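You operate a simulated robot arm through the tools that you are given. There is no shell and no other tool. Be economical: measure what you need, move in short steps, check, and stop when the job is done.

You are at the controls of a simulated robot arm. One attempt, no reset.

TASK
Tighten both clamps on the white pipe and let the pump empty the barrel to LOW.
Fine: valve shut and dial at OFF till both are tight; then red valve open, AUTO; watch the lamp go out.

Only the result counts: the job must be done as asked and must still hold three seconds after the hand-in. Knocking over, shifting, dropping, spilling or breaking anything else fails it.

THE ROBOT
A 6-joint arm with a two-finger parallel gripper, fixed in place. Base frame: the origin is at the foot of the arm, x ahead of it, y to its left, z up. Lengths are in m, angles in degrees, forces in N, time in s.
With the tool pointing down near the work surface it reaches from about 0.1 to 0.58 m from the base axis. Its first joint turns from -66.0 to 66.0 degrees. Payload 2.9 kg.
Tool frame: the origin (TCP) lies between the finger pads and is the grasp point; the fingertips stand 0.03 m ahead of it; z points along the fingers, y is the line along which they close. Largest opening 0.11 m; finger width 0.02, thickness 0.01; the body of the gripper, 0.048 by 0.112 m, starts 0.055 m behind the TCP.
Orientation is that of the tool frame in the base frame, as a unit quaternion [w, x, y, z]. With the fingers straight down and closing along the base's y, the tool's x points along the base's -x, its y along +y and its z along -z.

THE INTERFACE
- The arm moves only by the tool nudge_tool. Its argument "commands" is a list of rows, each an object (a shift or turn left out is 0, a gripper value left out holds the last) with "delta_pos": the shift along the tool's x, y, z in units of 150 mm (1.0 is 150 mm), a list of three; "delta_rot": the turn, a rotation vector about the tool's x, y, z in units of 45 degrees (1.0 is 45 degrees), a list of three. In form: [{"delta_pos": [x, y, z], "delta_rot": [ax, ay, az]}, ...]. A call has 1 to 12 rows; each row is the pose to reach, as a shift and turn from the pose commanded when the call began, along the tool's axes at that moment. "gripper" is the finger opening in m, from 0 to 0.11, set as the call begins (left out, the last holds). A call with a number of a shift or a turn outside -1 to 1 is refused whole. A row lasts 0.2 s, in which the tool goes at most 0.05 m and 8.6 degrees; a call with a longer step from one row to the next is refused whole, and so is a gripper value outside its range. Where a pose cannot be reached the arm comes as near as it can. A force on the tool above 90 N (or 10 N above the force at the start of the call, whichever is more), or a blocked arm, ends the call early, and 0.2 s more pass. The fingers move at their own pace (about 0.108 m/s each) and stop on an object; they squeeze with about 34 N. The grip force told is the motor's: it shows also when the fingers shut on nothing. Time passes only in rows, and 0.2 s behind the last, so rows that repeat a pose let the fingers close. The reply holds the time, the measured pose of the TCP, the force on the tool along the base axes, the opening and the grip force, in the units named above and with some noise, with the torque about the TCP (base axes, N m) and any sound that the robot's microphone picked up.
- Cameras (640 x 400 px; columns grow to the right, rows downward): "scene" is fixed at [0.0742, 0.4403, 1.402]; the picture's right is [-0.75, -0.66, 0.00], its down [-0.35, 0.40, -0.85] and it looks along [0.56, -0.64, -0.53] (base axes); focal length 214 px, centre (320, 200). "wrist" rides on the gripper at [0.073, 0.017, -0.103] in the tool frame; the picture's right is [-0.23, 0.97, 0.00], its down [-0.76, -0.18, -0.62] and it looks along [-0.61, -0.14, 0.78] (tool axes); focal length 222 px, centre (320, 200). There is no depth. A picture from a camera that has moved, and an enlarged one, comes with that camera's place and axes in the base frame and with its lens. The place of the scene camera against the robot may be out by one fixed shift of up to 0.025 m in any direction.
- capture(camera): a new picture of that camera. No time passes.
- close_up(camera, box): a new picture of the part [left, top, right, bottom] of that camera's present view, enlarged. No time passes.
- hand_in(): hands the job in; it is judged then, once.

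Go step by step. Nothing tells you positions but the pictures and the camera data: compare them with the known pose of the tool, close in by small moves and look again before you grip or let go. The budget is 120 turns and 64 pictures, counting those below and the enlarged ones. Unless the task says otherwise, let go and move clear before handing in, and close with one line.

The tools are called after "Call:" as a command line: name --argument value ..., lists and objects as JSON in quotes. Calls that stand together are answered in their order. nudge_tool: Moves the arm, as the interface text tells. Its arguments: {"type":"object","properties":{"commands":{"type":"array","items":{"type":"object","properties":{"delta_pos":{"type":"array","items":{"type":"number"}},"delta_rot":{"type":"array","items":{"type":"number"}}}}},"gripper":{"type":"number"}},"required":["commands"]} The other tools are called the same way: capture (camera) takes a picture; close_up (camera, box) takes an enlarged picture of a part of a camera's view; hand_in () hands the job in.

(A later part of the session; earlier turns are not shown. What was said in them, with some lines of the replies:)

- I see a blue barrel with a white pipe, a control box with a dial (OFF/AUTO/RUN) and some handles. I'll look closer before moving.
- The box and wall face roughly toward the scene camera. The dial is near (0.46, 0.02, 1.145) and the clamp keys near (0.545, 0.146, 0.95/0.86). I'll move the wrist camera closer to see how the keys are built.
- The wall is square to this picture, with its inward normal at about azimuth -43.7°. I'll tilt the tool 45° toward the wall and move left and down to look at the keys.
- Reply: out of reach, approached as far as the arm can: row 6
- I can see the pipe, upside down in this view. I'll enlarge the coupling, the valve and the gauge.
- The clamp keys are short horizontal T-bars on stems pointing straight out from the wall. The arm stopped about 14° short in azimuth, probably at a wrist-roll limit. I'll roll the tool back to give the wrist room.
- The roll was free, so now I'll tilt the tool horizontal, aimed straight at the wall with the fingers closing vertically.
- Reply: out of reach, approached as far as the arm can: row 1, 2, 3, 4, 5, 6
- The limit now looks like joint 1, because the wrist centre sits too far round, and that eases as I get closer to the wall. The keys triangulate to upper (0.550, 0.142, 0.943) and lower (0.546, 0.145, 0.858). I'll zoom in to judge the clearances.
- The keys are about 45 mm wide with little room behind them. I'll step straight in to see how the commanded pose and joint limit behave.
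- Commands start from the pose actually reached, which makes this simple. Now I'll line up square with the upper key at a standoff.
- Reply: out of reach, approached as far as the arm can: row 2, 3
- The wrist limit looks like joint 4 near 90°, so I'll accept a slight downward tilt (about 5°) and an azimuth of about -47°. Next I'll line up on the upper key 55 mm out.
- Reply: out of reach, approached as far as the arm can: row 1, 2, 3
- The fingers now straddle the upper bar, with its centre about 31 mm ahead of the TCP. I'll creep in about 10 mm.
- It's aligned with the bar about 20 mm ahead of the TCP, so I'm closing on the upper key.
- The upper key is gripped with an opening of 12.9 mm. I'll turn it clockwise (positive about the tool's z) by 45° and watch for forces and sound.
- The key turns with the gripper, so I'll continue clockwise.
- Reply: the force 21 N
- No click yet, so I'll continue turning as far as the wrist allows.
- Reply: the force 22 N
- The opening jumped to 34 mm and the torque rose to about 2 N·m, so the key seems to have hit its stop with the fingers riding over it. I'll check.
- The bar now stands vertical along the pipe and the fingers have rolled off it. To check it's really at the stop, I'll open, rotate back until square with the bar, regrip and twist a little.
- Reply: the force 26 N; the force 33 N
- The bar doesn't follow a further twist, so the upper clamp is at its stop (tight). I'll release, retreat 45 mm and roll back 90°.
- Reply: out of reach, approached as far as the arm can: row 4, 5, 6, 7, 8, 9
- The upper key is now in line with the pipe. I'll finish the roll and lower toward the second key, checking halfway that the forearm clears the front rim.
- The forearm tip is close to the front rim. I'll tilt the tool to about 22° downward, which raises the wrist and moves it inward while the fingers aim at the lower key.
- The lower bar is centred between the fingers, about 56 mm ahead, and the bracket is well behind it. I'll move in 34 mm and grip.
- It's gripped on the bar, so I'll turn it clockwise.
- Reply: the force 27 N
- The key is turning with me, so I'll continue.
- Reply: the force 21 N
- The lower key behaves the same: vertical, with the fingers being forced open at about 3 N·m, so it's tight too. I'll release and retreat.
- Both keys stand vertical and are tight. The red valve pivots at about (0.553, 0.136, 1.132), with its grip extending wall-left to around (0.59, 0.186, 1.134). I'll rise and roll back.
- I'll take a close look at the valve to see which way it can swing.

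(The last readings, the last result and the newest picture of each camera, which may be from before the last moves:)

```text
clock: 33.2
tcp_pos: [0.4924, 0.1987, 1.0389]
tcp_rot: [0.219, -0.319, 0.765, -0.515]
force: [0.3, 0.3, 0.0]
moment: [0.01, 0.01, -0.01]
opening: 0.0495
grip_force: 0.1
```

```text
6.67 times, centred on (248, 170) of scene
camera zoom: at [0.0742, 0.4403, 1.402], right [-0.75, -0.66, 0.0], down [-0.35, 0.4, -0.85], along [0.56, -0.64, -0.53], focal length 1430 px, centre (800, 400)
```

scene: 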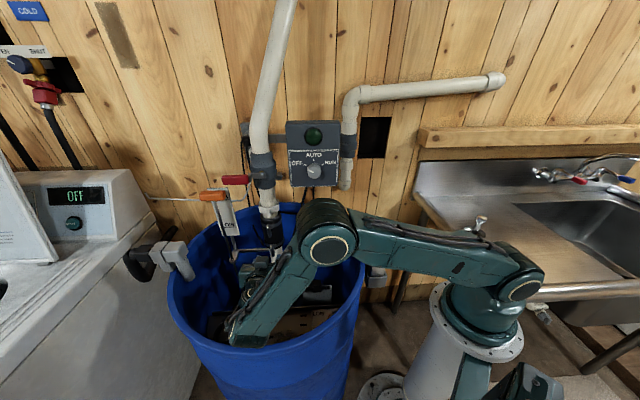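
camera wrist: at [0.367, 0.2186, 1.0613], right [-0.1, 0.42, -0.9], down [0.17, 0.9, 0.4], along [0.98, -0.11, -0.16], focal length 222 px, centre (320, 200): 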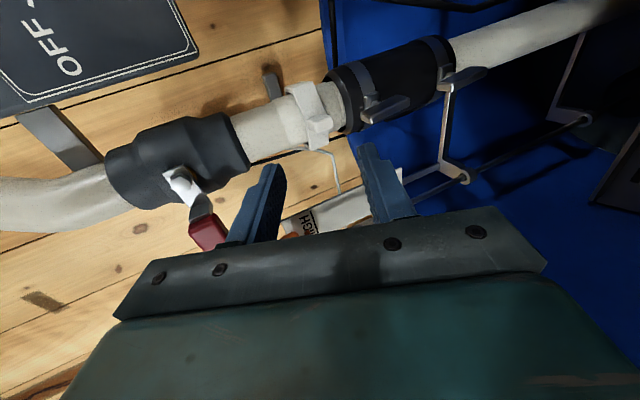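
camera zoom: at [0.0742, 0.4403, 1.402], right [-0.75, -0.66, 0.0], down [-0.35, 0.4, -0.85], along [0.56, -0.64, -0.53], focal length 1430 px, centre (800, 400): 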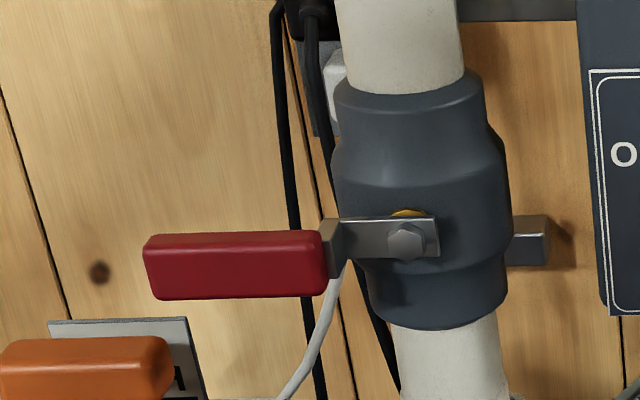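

The lever's grip bends outward to about n = 0.28 and z ≈ 1.13. A ball valve normally opens counter-clockwise, which here means swinging down in line with the pipe. I'll move to a standoff in front of the red grip.

Call:
nudge_tool --commands '[{"delta_pos": [-0.12, -0.14, -0.09], "delta_rot": [0.09, 0, 0]}, {"delta_pos": [-0.25, -0.29, -0.16], "delta_rot": [0.18, 0, 0]}, {"delta_pos": [-0.38, -0.43, -0.22], "delta_rot": [0.27, 0, 0]}, {"delta_pos": [-0.51, -0.579, -0.271], "delta_rot": [0.356, 0, 0]}]'

Call:
capture --camera "wrist"

Call:
close_up --camera "scene" --box '[180, 130, 340, 230]'

```text
clock: 34.1
tcp_pos: [0.5419, 0.212, 1.1085]
tcp_rot: [0.254, -0.299, 0.704, -0.592]
force: [-40.7, 9.8, -8.6]
moment: [0.05, -0.89, -0.9]
opening: 0.0427
grip_force: 0.1
out of reach, approached as far as the arm can: row 2, 3, 4
stopped in row 4: the force on the tool passed its limit at 129 N (the readings are from after the stop); the commanded pose is now the measured one
```

```text
23 pictures are left
camera wrist: at [0.4156, 0.2318, 1.1074], right [0.04, 0.28, -0.96], down [0.1, 0.95, 0.28], along [0.99, -0.11, 0.01], focal length 222 px, centre (320, 200)
```

wrist: 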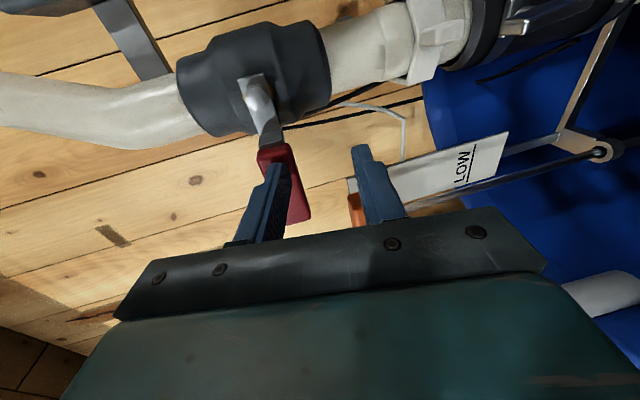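

```text
4.00 times, centred on (260, 180) of scene
camera zoom: at [0.0729, 0.4407, 1.402], right [-0.75, -0.66, 0.0], down [-0.35, 0.4, -0.85], along [0.56, -0.64, -0.53], focal length 858 px, centre (560, 280)
```

zoom: 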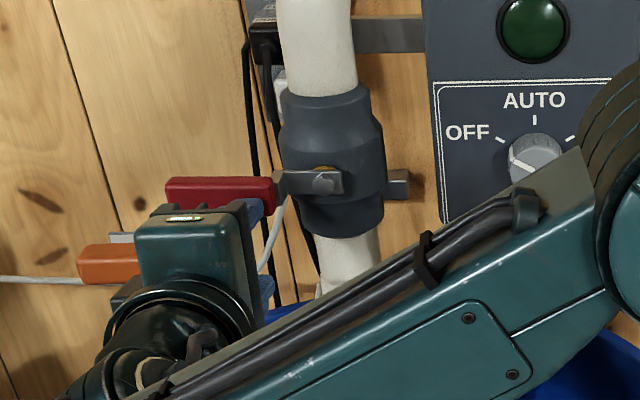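

The arm fell short of the pose and drifted inward, so the upper finger bumped the handle. Nothing looks displaced. I'll back straight out and use more tilt, which the wrist prefers.

Call:
nudge_tool --commands '[{"delta_pos": [0, 0.03, -0.08]}, {"delta_pos": [0, 0.06, -0.2], "delta_rot": [-0.1, 0, 0]}, {"delta_pos": [0, 0.06, -0.3], "delta_rot": [-0.2, 0, 0]}]'

Call:
close_up --camera "scene" --box '[180, 130, 340, 230]'

```text
clock: 34.9
tcp_pos: [0.5147, 0.2407, 1.1078]
tcp_rot: [0.232, -0.32, 0.747, -0.534]
force: [-0.2, 0.4, 0.0]
moment: [-0.02, 0.02, -0.02]
opening: 0.0497
grip_force: 0.1
out of reach, approached as far as the arm can: row 1, 2
```

```text
4.00 times, centred on (260, 180) of scene
camera zoom: at [0.0742, 0.4403, 1.402], right [-0.75, -0.66, 0.0], down [-0.35, 0.4, -0.85], along [0.56, -0.64, -0.53], focal length 858 px, centre (560, 280)
```

zoom: 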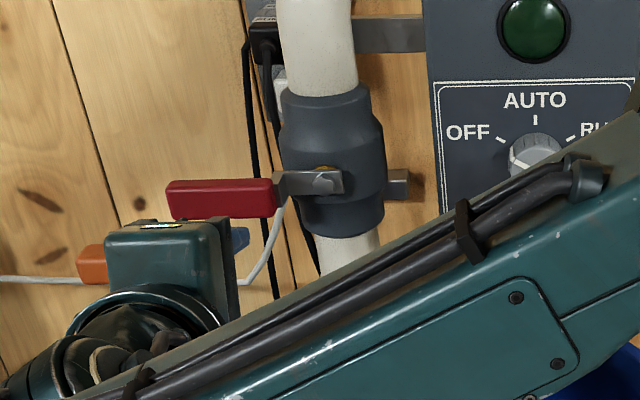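

With the steeper tilt the pose is fully reachable. The plan is to close the fingers into a peg, place it above the handle and push it down along its arc, with no roll needed. First I'll get above it at a standoff.

Call:
nudge_tool --commands '[{"delta_pos": [-0.04, -0.16, -0.05]}, {"delta_pos": [-0.09, -0.33, -0.05]}, {"delta_pos": [-0.137, -0.495, -0.036]}]' --gripper 0.0

Call:
capture --camera "wrist"

```text
clock: 35.7
tcp_pos: [0.5436, 0.2272, 1.1701]
tcp_rot: [0.236, -0.322, 0.747, -0.531]
force: [0.1, -0.1, 0.1]
moment: [0.0, -0.02, 0.0]
opening: 0.0
grip_force: 34.1
out of reach, approached as far as the arm can: row 1, 2, 3
```

```text
20 pictures are left
camera wrist: at [0.4173, 0.2429, 1.1866], right [-0.07, 0.39, -0.92], down [0.13, 0.92, 0.38], along [0.99, -0.09, -0.11], focal length 222 px, centre (320, 200)
```

wrist: 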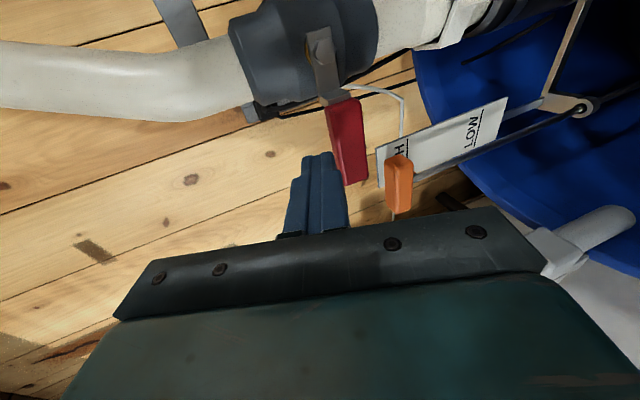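

The arm is near its reach limit at about l = 0.54, but that still gives a 60 mm lever arm. The peg sits just above the handle, so I'll slide it in over the top.

Call:
nudge_tool --commands '[{"delta_pos": [0.01, -0.08, 0.04]}, {"delta_pos": [0.02, -0.1, 0.12]}, {"delta_pos": [0.023, -0.107, 0.189]}]'

Call:
close_up --camera "wrist" --box '[220, 30, 460, 220]'

```text
clock: 36.5
tcp_pos: [0.5652, 0.2012, 1.176]
tcp_rot: [0.232, -0.318, 0.748, -0.535]
force: [-0.6, 0.3, -0.3]
moment: [-0.01, 0.01, 0.0]
opening: 0.0003
grip_force: 34.3
```

```text
2.11 times, centred on (340, 125) of wrist
camera zoom: at [0.4386, 0.2201, 1.1925], right [-0.06, 0.38, -0.92], down [0.14, 0.92, 0.37], along [0.99, -0.1, -0.11], focal length 468 px, centre (278, 358)
```

zoom: 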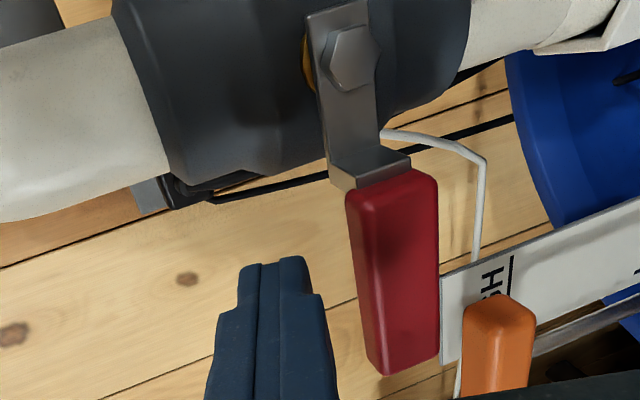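

The peg is now above the handle and overlapping it in depth. I'll push down the first 30° and check the reaction.

Call:
nudge_tool --commands '[{"delta_pos": [0, 0.104, 0.035]}, {"delta_pos": [-0.023, 0.199, 0.067]}, {"delta_pos": [-0.025, 0.297, 0.101]}]'

Call:
close_up --camera "wrist" --box '[220, 30, 460, 220]'

```text
clock: 37.3
tcp_pos: [0.5648, 0.2014, 1.1582]
tcp_rot: [0.253, -0.299, 0.743, -0.543]
force: [-6.9, -0.1, 14.0]
moment: [-0.32, -0.07, -0.13]
opening: 0.0
grip_force: 34.0
stopped in row 3: the force on the tool passed its limit at 97 N (the readings are from after the stop); the commanded pose is now the measured one
```

```text
2.11 times, centred on (340, 125) of wrist
camera zoom: at [0.4387, 0.2209, 1.1681], right [-0.01, 0.39, -0.92], down [0.12, 0.92, 0.38], along [0.99, -0.11, -0.05], focal length 468 px, centre (278, 358)
```

zoom: 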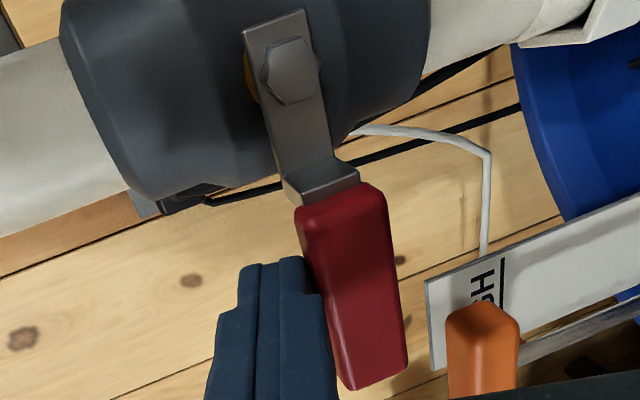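

That was a hard stop with the handle unmoved at 97 N, so the valve opens upward. I'll back out, drop below the handle and come in underneath.

Call:
nudge_tool --commands '[{"delta_pos": [0, 0.01, -0.15]}, {"delta_pos": [0, 0.02, -0.306], "delta_rot": [-0.05, 0, -0.065]}, {"delta_pos": [0.014, 0.29, -0.23], "delta_rot": [-0.05, 0, -0.065]}, {"delta_pos": [0.027, 0.551, -0.149], "delta_rot": [-0.05, 0, -0.065]}]'

Call:
capture --camera "wrist"

```text
clock: 38.3
tcp_pos: [0.5315, 0.2318, 1.0845]
tcp_rot: [0.23, -0.324, 0.746, -0.534]
force: [0.4, 0.8, 0.3]
moment: [-0.01, 0.01, 0.0]
opening: 0.0
grip_force: 33.8
out of reach, approached as far as the arm can: row 2
```

```text
17 pictures are left
camera wrist: at [0.4062, 0.2493, 1.1015], right [-0.08, 0.38, -0.92], down [0.13, 0.92, 0.37], along [0.99, -0.09, -0.12], focal length 222 px, centre (320, 200)
```

wrist: 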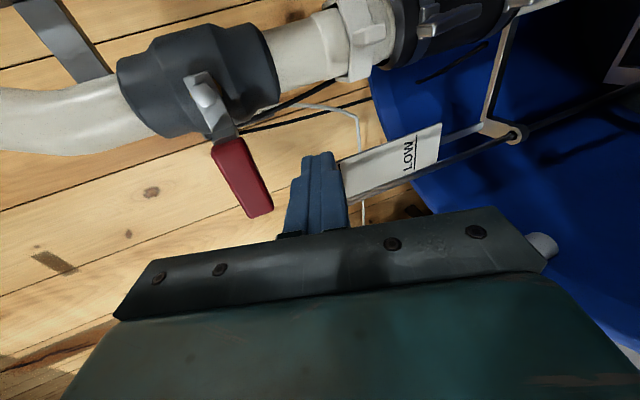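

I'm now below the handle. I'll go in and push up through the first 30°.

Call:
nudge_tool --commands '[{"delta_pos": [0, -0.048, 0.142]}, {"delta_pos": [0, -0.096, 0.284]}, {"delta_pos": [0, -0.274, 0.224]}, {"delta_pos": [-0.033, -0.368, 0.192]}, {"delta_pos": [-0.033, -0.467, 0.159]}]'

Call:
capture --camera "wrist"

```text
clock: 39.5
tcp_pos: [0.5697, 0.2041, 1.1422]
tcp_rot: [0.23, -0.325, 0.745, -0.535]
force: [-1.2, 0.8, -1.7]
moment: [-0.03, 0.0, 0.0]
opening: 0.0
grip_force: 33.8
```

```text
16 pictures are left
camera wrist: at [0.4431, 0.2218, 1.1606], right [-0.08, 0.38, -0.92], down [0.13, 0.92, 0.37], along [0.99, -0.09, -0.12], focal length 222 px, centre (320, 200)
```

wrist: 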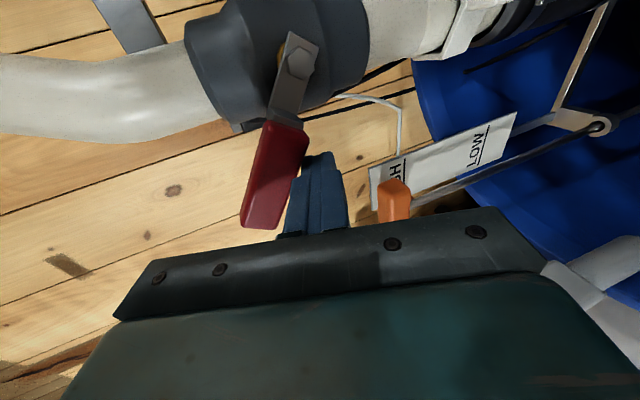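

The handle lifts freely. I'll carry on along the arc until it's vertical.

Call:
nudge_tool --commands '[{"delta_pos": [0.033, -0.101, -0.034]}, {"delta_pos": [0.085, -0.187, -0.063]}, {"delta_pos": [0.159, -0.258, -0.087]}, {"delta_pos": [0.248, -0.309, -0.104]}, {"delta_pos": [0.317, -0.321, -0.109]}, {"delta_pos": [0.35, -0.321, -0.109]}]'

Call:
close_up --camera "wrist" --box '[160, 20, 420, 220]'

Call:
close_up --camera "scene" --box '[180, 130, 340, 230]'

```text
clock: 41.0
tcp_pos: [0.5433, 0.1788, 1.19]
tcp_rot: [0.246, -0.341, 0.738, -0.528]
force: [26.6, 9.4, -4.0]
moment: [0.11, -0.14, 0.36]
opening: 0.0001
grip_force: 33.9
stopped in row 6: the force on the tool passed its limit at 91 N (the readings are from after the stop); the commanded pose is now the measured one
```

```text
2.00 times, centred on (290, 120) of wrist
camera zoom: at [0.4166, 0.1904, 1.2069], right [-0.09, 0.38, -0.92], down [0.08, 0.92, 0.37], along [0.99, -0.04, -0.11], focal length 444 px, centre (380, 360)
```

zoom: 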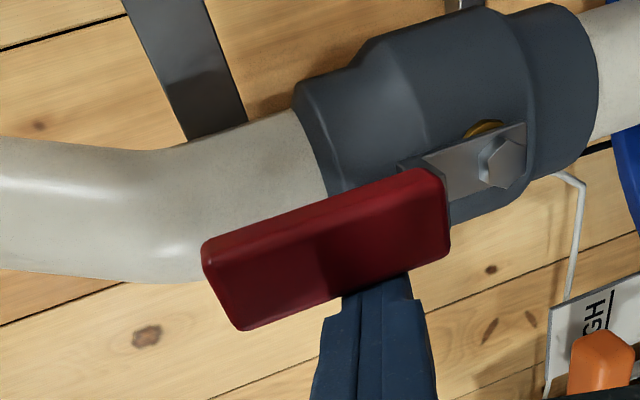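

```text
4.00 times, centred on (260, 180) of scene
camera zoom: at [0.0751, 0.4406, 1.4018], right [-0.75, -0.66, 0.0], down [-0.35, 0.4, -0.85], along [0.56, -0.64, -0.53], focal length 858 px, centre (560, 280)
```

zoom: 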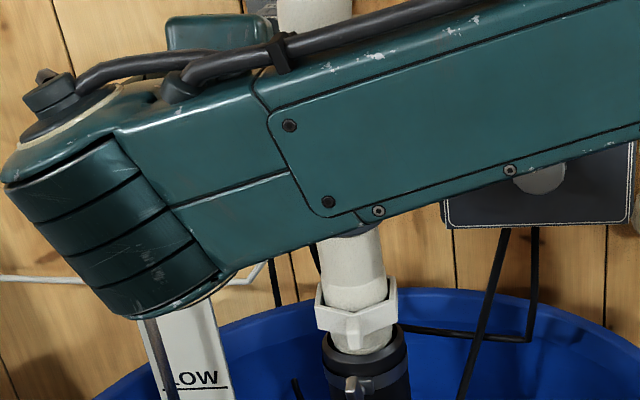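

The handle is vertical against its stop, so the valve is open. I'll back off and move across toward the dial.

Call:
nudge_tool --commands '[{"delta_pos": [-0.02, 0, -0.15]}, {"delta_pos": [-0.02, 0, -0.4]}, {"delta_pos": [0.2, 0.02, -0.4]}, {"delta_pos": [0.5, 0.05, -0.4]}, {"delta_pos": [0.8, 0.1, -0.4]}, {"delta_pos": [1.0, 0.15, -0.4]}]' --gripper 0.055

Call:
capture --camera "wrist"

Call:
capture --camera "scene"

```text
clock: 42.4
tcp_pos: [0.3921, 0.1036, 1.1887]
tcp_rot: [0.244, -0.337, 0.739, -0.529]
force: [-0.1, 1.3, 1.2]
moment: [0.01, -0.01, -0.01]
opening: 0.0549
grip_force: 0.0
```

```text
13 pictures are left
camera wrist: at [0.265, 0.1164, 1.2041], right [-0.09, 0.38, -0.92], down [0.09, 0.92, 0.37], along [0.99, -0.05, -0.11], focal length 222 px, centre (320, 200)
```

wrist: 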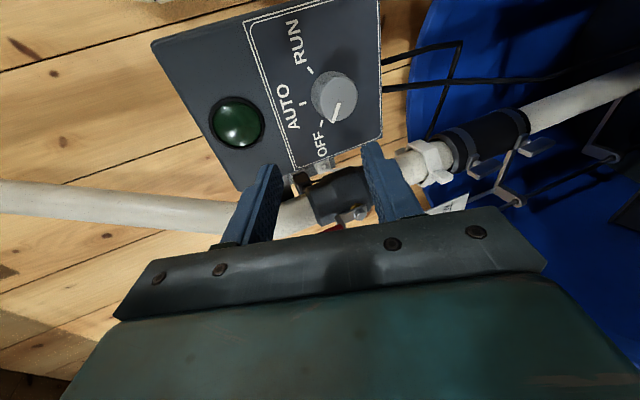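

```text
12 pictures are left
```

scene: 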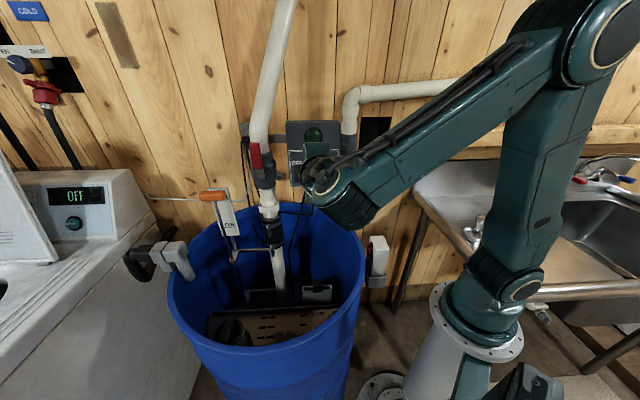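

The dial (still at OFF) is near (0.467, 0.024, 1.131). I'll line up in front of it with the fingers open.

Call:
nudge_tool --commands '[{"delta_pos": [0.004, 0.06, 0.11], "delta_rot": [0.056, 0.058, 0.02]}, {"delta_pos": [0.008, 0.13, 0.23], "delta_rot": [0.113, 0.117, 0.04]}, {"delta_pos": [0.011, 0.192, 0.354], "delta_rot": [0.169, 0.175, 0.059]}]'

Call:
capture --camera "wrist"

```text
clock: 43.2
tcp_pos: [0.423, 0.0746, 1.1435]
tcp_rot: [0.228, -0.266, 0.727, -0.591]
force: [0.0, 0.0, 0.4]
moment: [0.02, 0.0, 0.05]
opening: 0.0549
grip_force: 0.1
```

```text
11 pictures are left
camera wrist: at [0.2991, 0.1052, 1.1465], right [0.06, 0.31, -0.95], down [0.19, 0.93, 0.31], along [0.98, -0.2, -0.01], focal length 222 px, centre (320, 200)
```

wrist: 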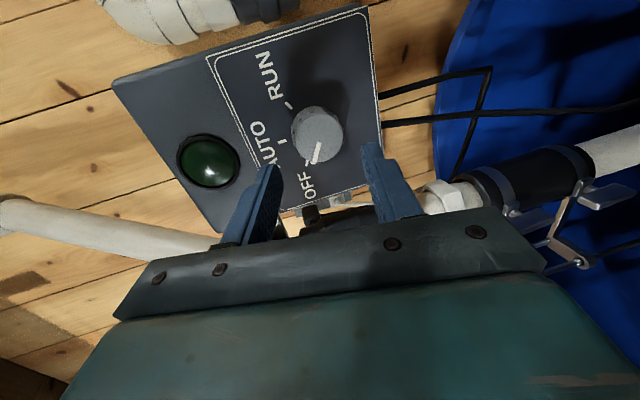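

It's lined up well; the knob is about 38 mm across and centred just ahead. I'll advance 33 mm with a small shift to the right.

Call:
nudge_tool --commands '[{"delta_pos": [0.03, 0.005, 0.07]}, {"delta_pos": [0.061, 0.011, 0.14]}, {"delta_pos": [0.061, 0.011, 0.22]}]'

Call:
close_up --camera "wrist" --box '[200, 60, 440, 220]'

```text
clock: 44.0
tcp_pos: [0.4389, 0.0472, 1.1365]
tcp_rot: [0.228, -0.266, 0.725, -0.593]
force: [0.7, -0.1, 0.2]
moment: [-0.04, 0.01, 0.0]
opening: 0.0549
grip_force: 0.0
```

```text
2.50 times, centred on (320, 140) of wrist
camera zoom: at [0.3136, 0.0788, 1.1383], right [0.06, 0.3, -0.95], down [0.19, 0.93, 0.31], along [0.98, -0.2, 0.0], focal length 555 px, centre (320, 350)
```

zoom: 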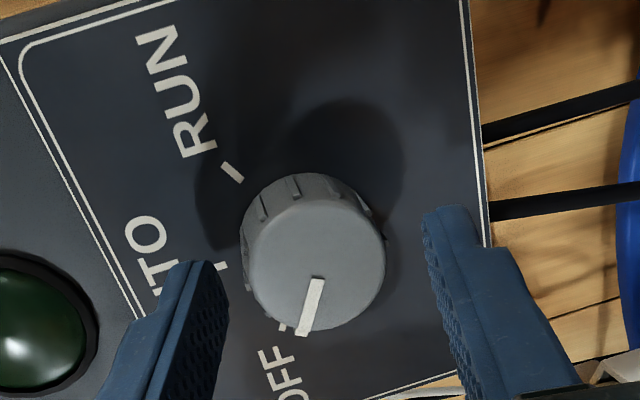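

The knob's front is at about n = 0.301 and l = 0.331. I'll nudge 4 mm to centre and 3 mm deeper, then close.

Call:
nudge_tool --commands '[{"delta_pos": [0.027, 0, 0.02]}, {"delta_pos": [0.027, 0, 0.02]}]'

Call:
nudge_tool --commands '[{}, {}]' --gripper 0.0

Call:
nudge_tool --commands '[{"delta_rot": [0, 0, 0.17]}, {"delta_rot": [0, 0, 0.34]}, {"delta_rot": [0, 0, 0.51]}, {"delta_rot": [0, 0, 0.68]}, {"delta_rot": [0, 0, 0.85]}, {"delta_rot": [0, 0, 1.0]}]'

Call:
close_up --camera "wrist" --box '[200, 60, 440, 220]'

```text
clock: 44.6
tcp_pos: [0.4372, 0.0421, 1.1374]
tcp_rot: [0.226, -0.266, 0.725, -0.593]
force: [-1.0, 0.6, 0.2]
moment: [-0.03, -0.03, -0.01]
opening: 0.055
grip_force: 0.0
```

```text
clock: 45.2
tcp_pos: [0.4385, 0.0421, 1.1379]
tcp_rot: [0.228, -0.265, 0.725, -0.594]
force: [3.8, -3.6, 10.4]
moment: [-0.38, -0.38, -0.04]
opening: 0.0391
grip_force: 45.0
```

```text
clock: 46.6
tcp_pos: [0.437, 0.0434, 1.1335]
tcp_rot: [0.437, 0.031, 0.774, -0.457]
force: [1.6, 12.8, -12.2]
moment: [-0.2, -0.18, 0.97]
opening: 0.0376
grip_force: 45.1
```

```text
2.50 times, centred on (320, 140) of wrist
camera zoom: at [0.3331, 0.1037, 1.091], right [0.58, 0.64, -0.51], down [-0.01, 0.62, 0.78], along [0.82, -0.44, 0.37], focal length 555 px, centre (320, 350)
```

zoom: 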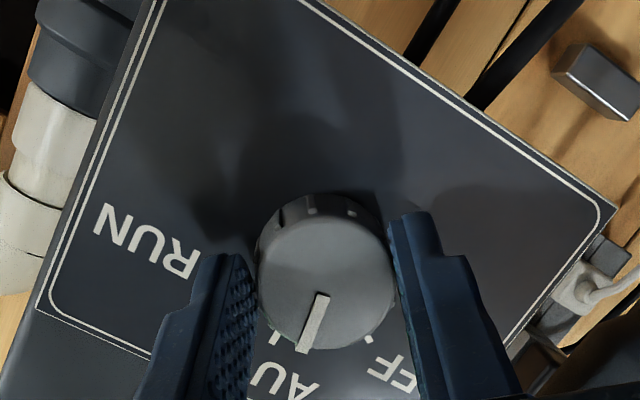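

The knob turned 45° and the pointer is nearing AUTO. I'll turn the last 15°.

Call:
nudge_tool --commands '[{"delta_rot": [0, 0, 0.17]}, {"delta_rot": [0, 0, 0.34]}]'

Call:
close_up --camera "wrist" --box '[200, 60, 440, 220]'

```text
clock: 47.2
tcp_pos: [0.4393, 0.0449, 1.1328]
tcp_rot: [0.492, 0.133, 0.764, -0.396]
force: [-0.2, 20.2, -22.1]
moment: [-0.03, 0.01, 0.99]
opening: 0.0376
grip_force: 45.4
```

```text
2.50 times, centred on (320, 140) of wrist
camera zoom: at [0.3461, 0.1179, 1.0832], right [0.69, 0.68, -0.27], down [-0.14, 0.48, 0.86], along [0.71, -0.55, 0.43], focal length 555 px, centre (320, 350)
```

zoom: 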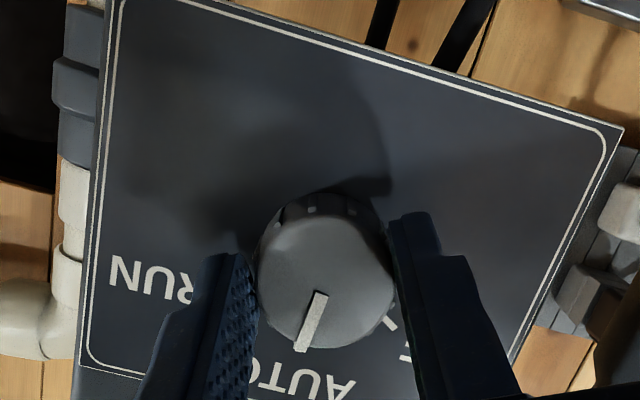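

The pointer now lines up with AUTO. I'll release, back off and check the dial and lamp.

Call:
nudge_tool --commands '[{}, {}, {"delta_pos": [0, 0, -0.15]}, {"delta_pos": [0, 0, -0.35]}]' --gripper 0.06

Call:
capture --camera "wrist"

```text
clock: 48.2
tcp_pos: [0.41, 0.0702, 1.1397]
tcp_rot: [0.493, 0.134, 0.763, -0.395]
force: [0.2, -0.1, -0.8]
moment: [-0.04, -0.03, 0.01]
opening: 0.0599
grip_force: 0.0
out of reach, approached as far as the arm can: row 4
```

```text
7 pictures are left
camera wrist: at [0.3172, 0.1441, 1.0903], right [0.69, 0.68, -0.26], down [-0.15, 0.48, 0.86], along [0.71, -0.55, 0.43], focal length 222 px, centre (320, 200)
```

wrist: 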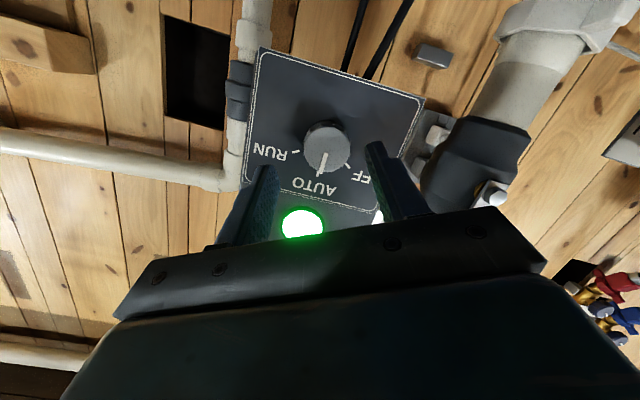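

The lamp is lit green, so the pump is running. I'll move the arm clear, then wait.

Call:
nudge_tool --commands '[{"delta_pos": [-0.05, 0, -0.1], "delta_rot": [0, 0.12, 0]}, {"delta_pos": [-0.2, 0, -0.2], "delta_rot": [0, 0.24, 0]}, {"delta_pos": [-0.4, 0, -0.3], "delta_rot": [0, 0.36, 0]}, {"delta_pos": [-0.6, 0, -0.45], "delta_rot": [0, 0.48, 0]}, {"delta_pos": [-0.8, 0, -0.6], "delta_rot": [0, 0.48, 0]}]'

Call:
nudge_tool --commands '[{}, {}, {}, {}, {}, {}, {}, {}, {}, {}, {}, {}]'

Call:
capture --camera "scene"

```text
clock: 49.4
tcp_pos: [0.424, 0.0812, 1.1729]
tcp_rot: [0.342, 0.206, 0.841, -0.364]
force: [0.2, 0.0, -0.7]
moment: [-0.01, 0.04, 0.0]
opening: 0.0601
grip_force: 0.0
out of reach, approached as far as the arm can: row 2, 3, 4, 5
```

```text
clock: 52.0
tcp_pos: [0.4231, 0.0811, 1.173]
tcp_rot: [0.344, 0.206, 0.841, -0.364]
force: [0.1, 0.1, 0.0]
moment: [0.01, 0.0, -0.02]
opening: 0.0603
grip_force: 0.0
```

```text
6 pictures are left
```

scene: 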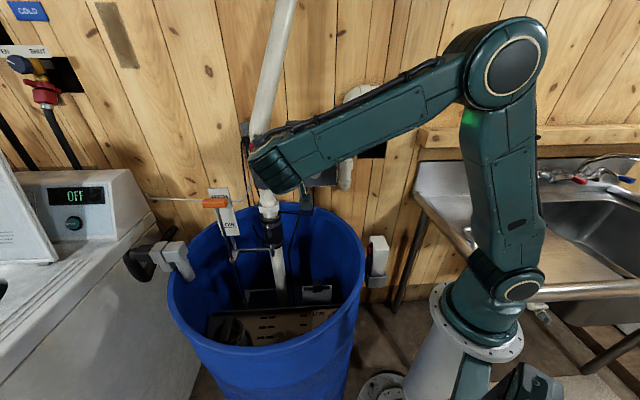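

The float marker has already dropped a little and the lamp glow shows on the arm. I'll roll back, retreat from the box and keep waiting.

Call:
nudge_tool --commands '[{"delta_pos": [0, 0, -0.1]}, {"delta_rot": [0, 0, -0.17], "delta_pos": [0, 0, -0.2]}, {"delta_rot": [0, 0, -0.34], "delta_pos": [0, 0, -0.3]}, {"delta_rot": [0, 0, -0.51], "delta_pos": [0, 0, -0.4]}, {"delta_rot": [0, 0, -0.68], "delta_pos": [0, 0, -0.5]}, {"delta_rot": [0, 0, -0.85], "delta_pos": [0, 0, -0.6]}, {"delta_rot": [0, 0, -1.0], "delta_pos": [0, 0, -0.7]}]'

Call:
nudge_tool --commands '[{}, {}, {}, {}, {}, {}, {}, {}, {}, {}, {}, {}]'

Call:
nudge_tool --commands '[{}, {}, {}, {}, {}, {}, {}, {}, {}, {}, {}, {}]'

Call:
nudge_tool --commands '[{}, {}, {}, {}, {}, {}, {}, {}, {}, {}, {}, {}]'

Call:
nudge_tool --commands '[{}, {}, {}, {}, {}, {}, {}, {}, {}, {}, {}, {}]'

Call:
capture --camera "scene"

```text
clock: 53.6
tcp_pos: [0.4037, 0.0977, 1.1627]
tcp_rot: [0.181, -0.137, 0.857, -0.462]
force: [-0.2, -0.8, 0.3]
moment: [0.03, 0.03, 0.02]
opening: 0.0598
grip_force: 0.0
out of reach, approached as far as the arm can: row 1, 2, 3, 4, 5, 6, 7
```

```text
clock: 56.2
tcp_pos: [0.4035, 0.0978, 1.1605]
tcp_rot: [0.183, -0.135, 0.857, -0.463]
force: [0.0, -0.1, -0.9]
moment: [0.02, 0.03, 0.04]
opening: 0.0601
grip_force: 0.1
```

```text
clock: 58.8
tcp_pos: [0.4044, 0.0984, 1.1627]
tcp_rot: [0.182, -0.136, 0.857, -0.462]
force: [0.4, -0.3, -0.4]
moment: [-0.03, -0.01, 0.01]
opening: 0.06
grip_force: 0.0
```

```text
clock: 61.4
tcp_pos: [0.4026, 0.0985, 1.1617]
tcp_rot: [0.183, -0.136, 0.857, -0.463]
force: [-0.4, 0.3, -0.4]
moment: [-0.02, 0.0, 0.0]
opening: 0.0599
grip_force: 0.1
```

```text
clock: 64.0
tcp_pos: [0.4037, 0.098, 1.1611]
tcp_rot: [0.183, -0.135, 0.857, -0.463]
force: [0.2, 0.2, -0.6]
moment: [0.0, 0.01, 0.0]
opening: 0.0601
grip_force: 0.2
```

```text
5 pictures are left
```

scene: 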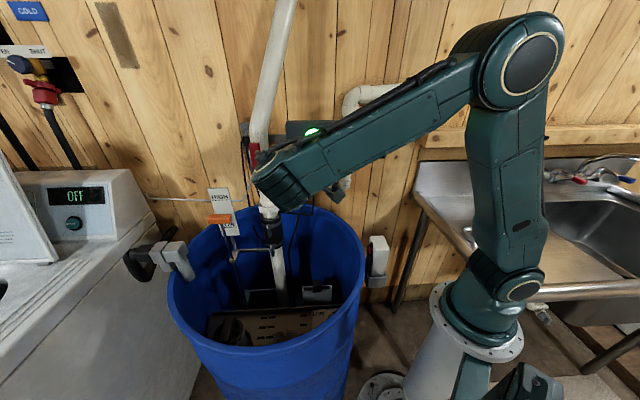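

The marker is more than halfway down and the lamp is still on. I'll wait about 13 s more.

Call:
nudge_tool --commands '[{}, {}, {}, {}, {}, {}, {}, {}, {}, {}, {}, {}]'

Call:
nudge_tool --commands '[{}, {}, {}, {}, {}, {}, {}, {}, {}, {}, {}, {}]'

Call:
nudge_tool --commands '[{}, {}, {}, {}, {}, {}, {}, {}, {}, {}, {}, {}]'

Call:
nudge_tool --commands '[{}, {}, {}, {}, {}, {}, {}, {}, {}, {}, {}, {}]'

Call:
nudge_tool --commands '[{}, {}, {}, {}, {}, {}, {}, {}, {}, {}, {}, {}]'

Call:
close_up --camera "scene" --box '[190, 100, 350, 260]'

```text
clock: 66.6
tcp_pos: [0.4032, 0.0986, 1.1602]
tcp_rot: [0.183, -0.136, 0.857, -0.462]
force: [-0.3, -0.7, 0.1]
moment: [0.0, -0.03, -0.02]
opening: 0.06
grip_force: 0.1
```

```text
clock: 69.2
tcp_pos: [0.4039, 0.0993, 1.1616]
tcp_rot: [0.182, -0.135, 0.857, -0.462]
force: [0.6, 0.1, 0.3]
moment: [0.01, -0.02, 0.02]
opening: 0.0602
grip_force: 0.1
```

```text
clock: 71.8
tcp_pos: [0.4028, 0.0989, 1.1617]
tcp_rot: [0.182, -0.135, 0.857, -0.463]
force: [1.0, 0.3, -0.3]
moment: [-0.02, -0.04, 0.0]
opening: 0.0602
grip_force: 0.1
```

```text
clock: 74.4
tcp_pos: [0.4038, 0.0978, 1.1613]
tcp_rot: [0.183, -0.136, 0.857, -0.462]
force: [0.3, -0.1, 0.5]
moment: [0.01, 0.02, -0.02]
opening: 0.06
grip_force: 0.0
```

```text
clock: 77.0
tcp_pos: [0.4039, 0.0993, 1.1615]
tcp_rot: [0.183, -0.136, 0.857, -0.462]
force: [0.8, 0.0, 1.0]
moment: [-0.01, -0.03, -0.02]
opening: 0.0599
grip_force: 0.0
```

```text
2.50 times, centred on (270, 180) of scene
camera zoom: at [0.0742, 0.4403, 1.402], right [-0.75, -0.66, 0.0], down [-0.35, 0.4, -0.85], along [0.56, -0.64, -0.53], focal length 536 px, centre (445, 250)
```

zoom: 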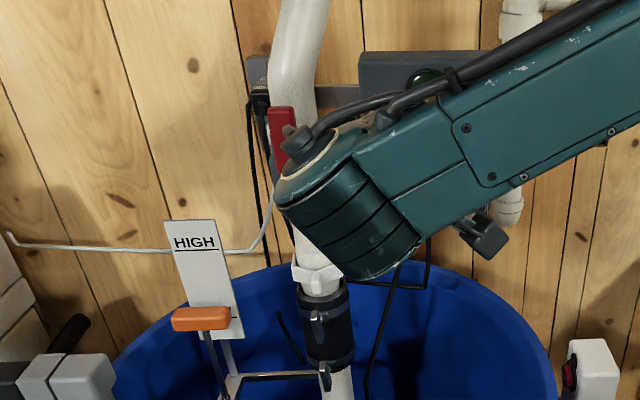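

The marker is at LOW and the lamp looks dark. I'll confirm once from the wrist.

Call:
capture --camera "wrist"

```text
3 pictures are left
camera wrist: at [0.2915, 0.1549, 1.1856], right [0.14, 0.61, -0.78], down [0.42, 0.67, 0.61], along [0.9, -0.41, -0.16], focal length 222 px, centre (320, 200)
```

wrist: 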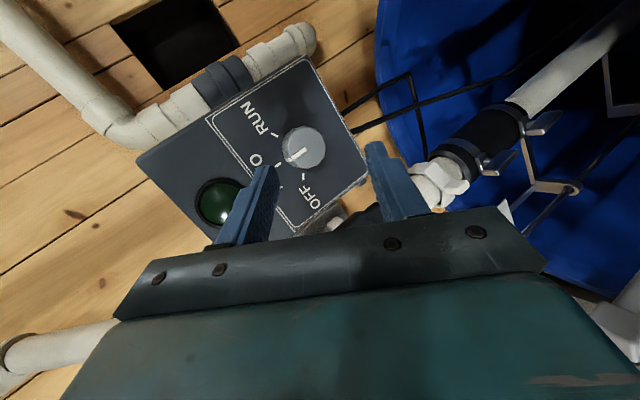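

The lamp is out, the dial is at AUTO, the valve is open, both clamps are tight and the arm is clear. I'm handing in.

Call:
hand_in

```text
The job is handed in.
```

The job is handed in: both clamps are tight, the red valve is open and the dial is at AUTO. The pump drew the barrel down to LOW and the lamp went out.
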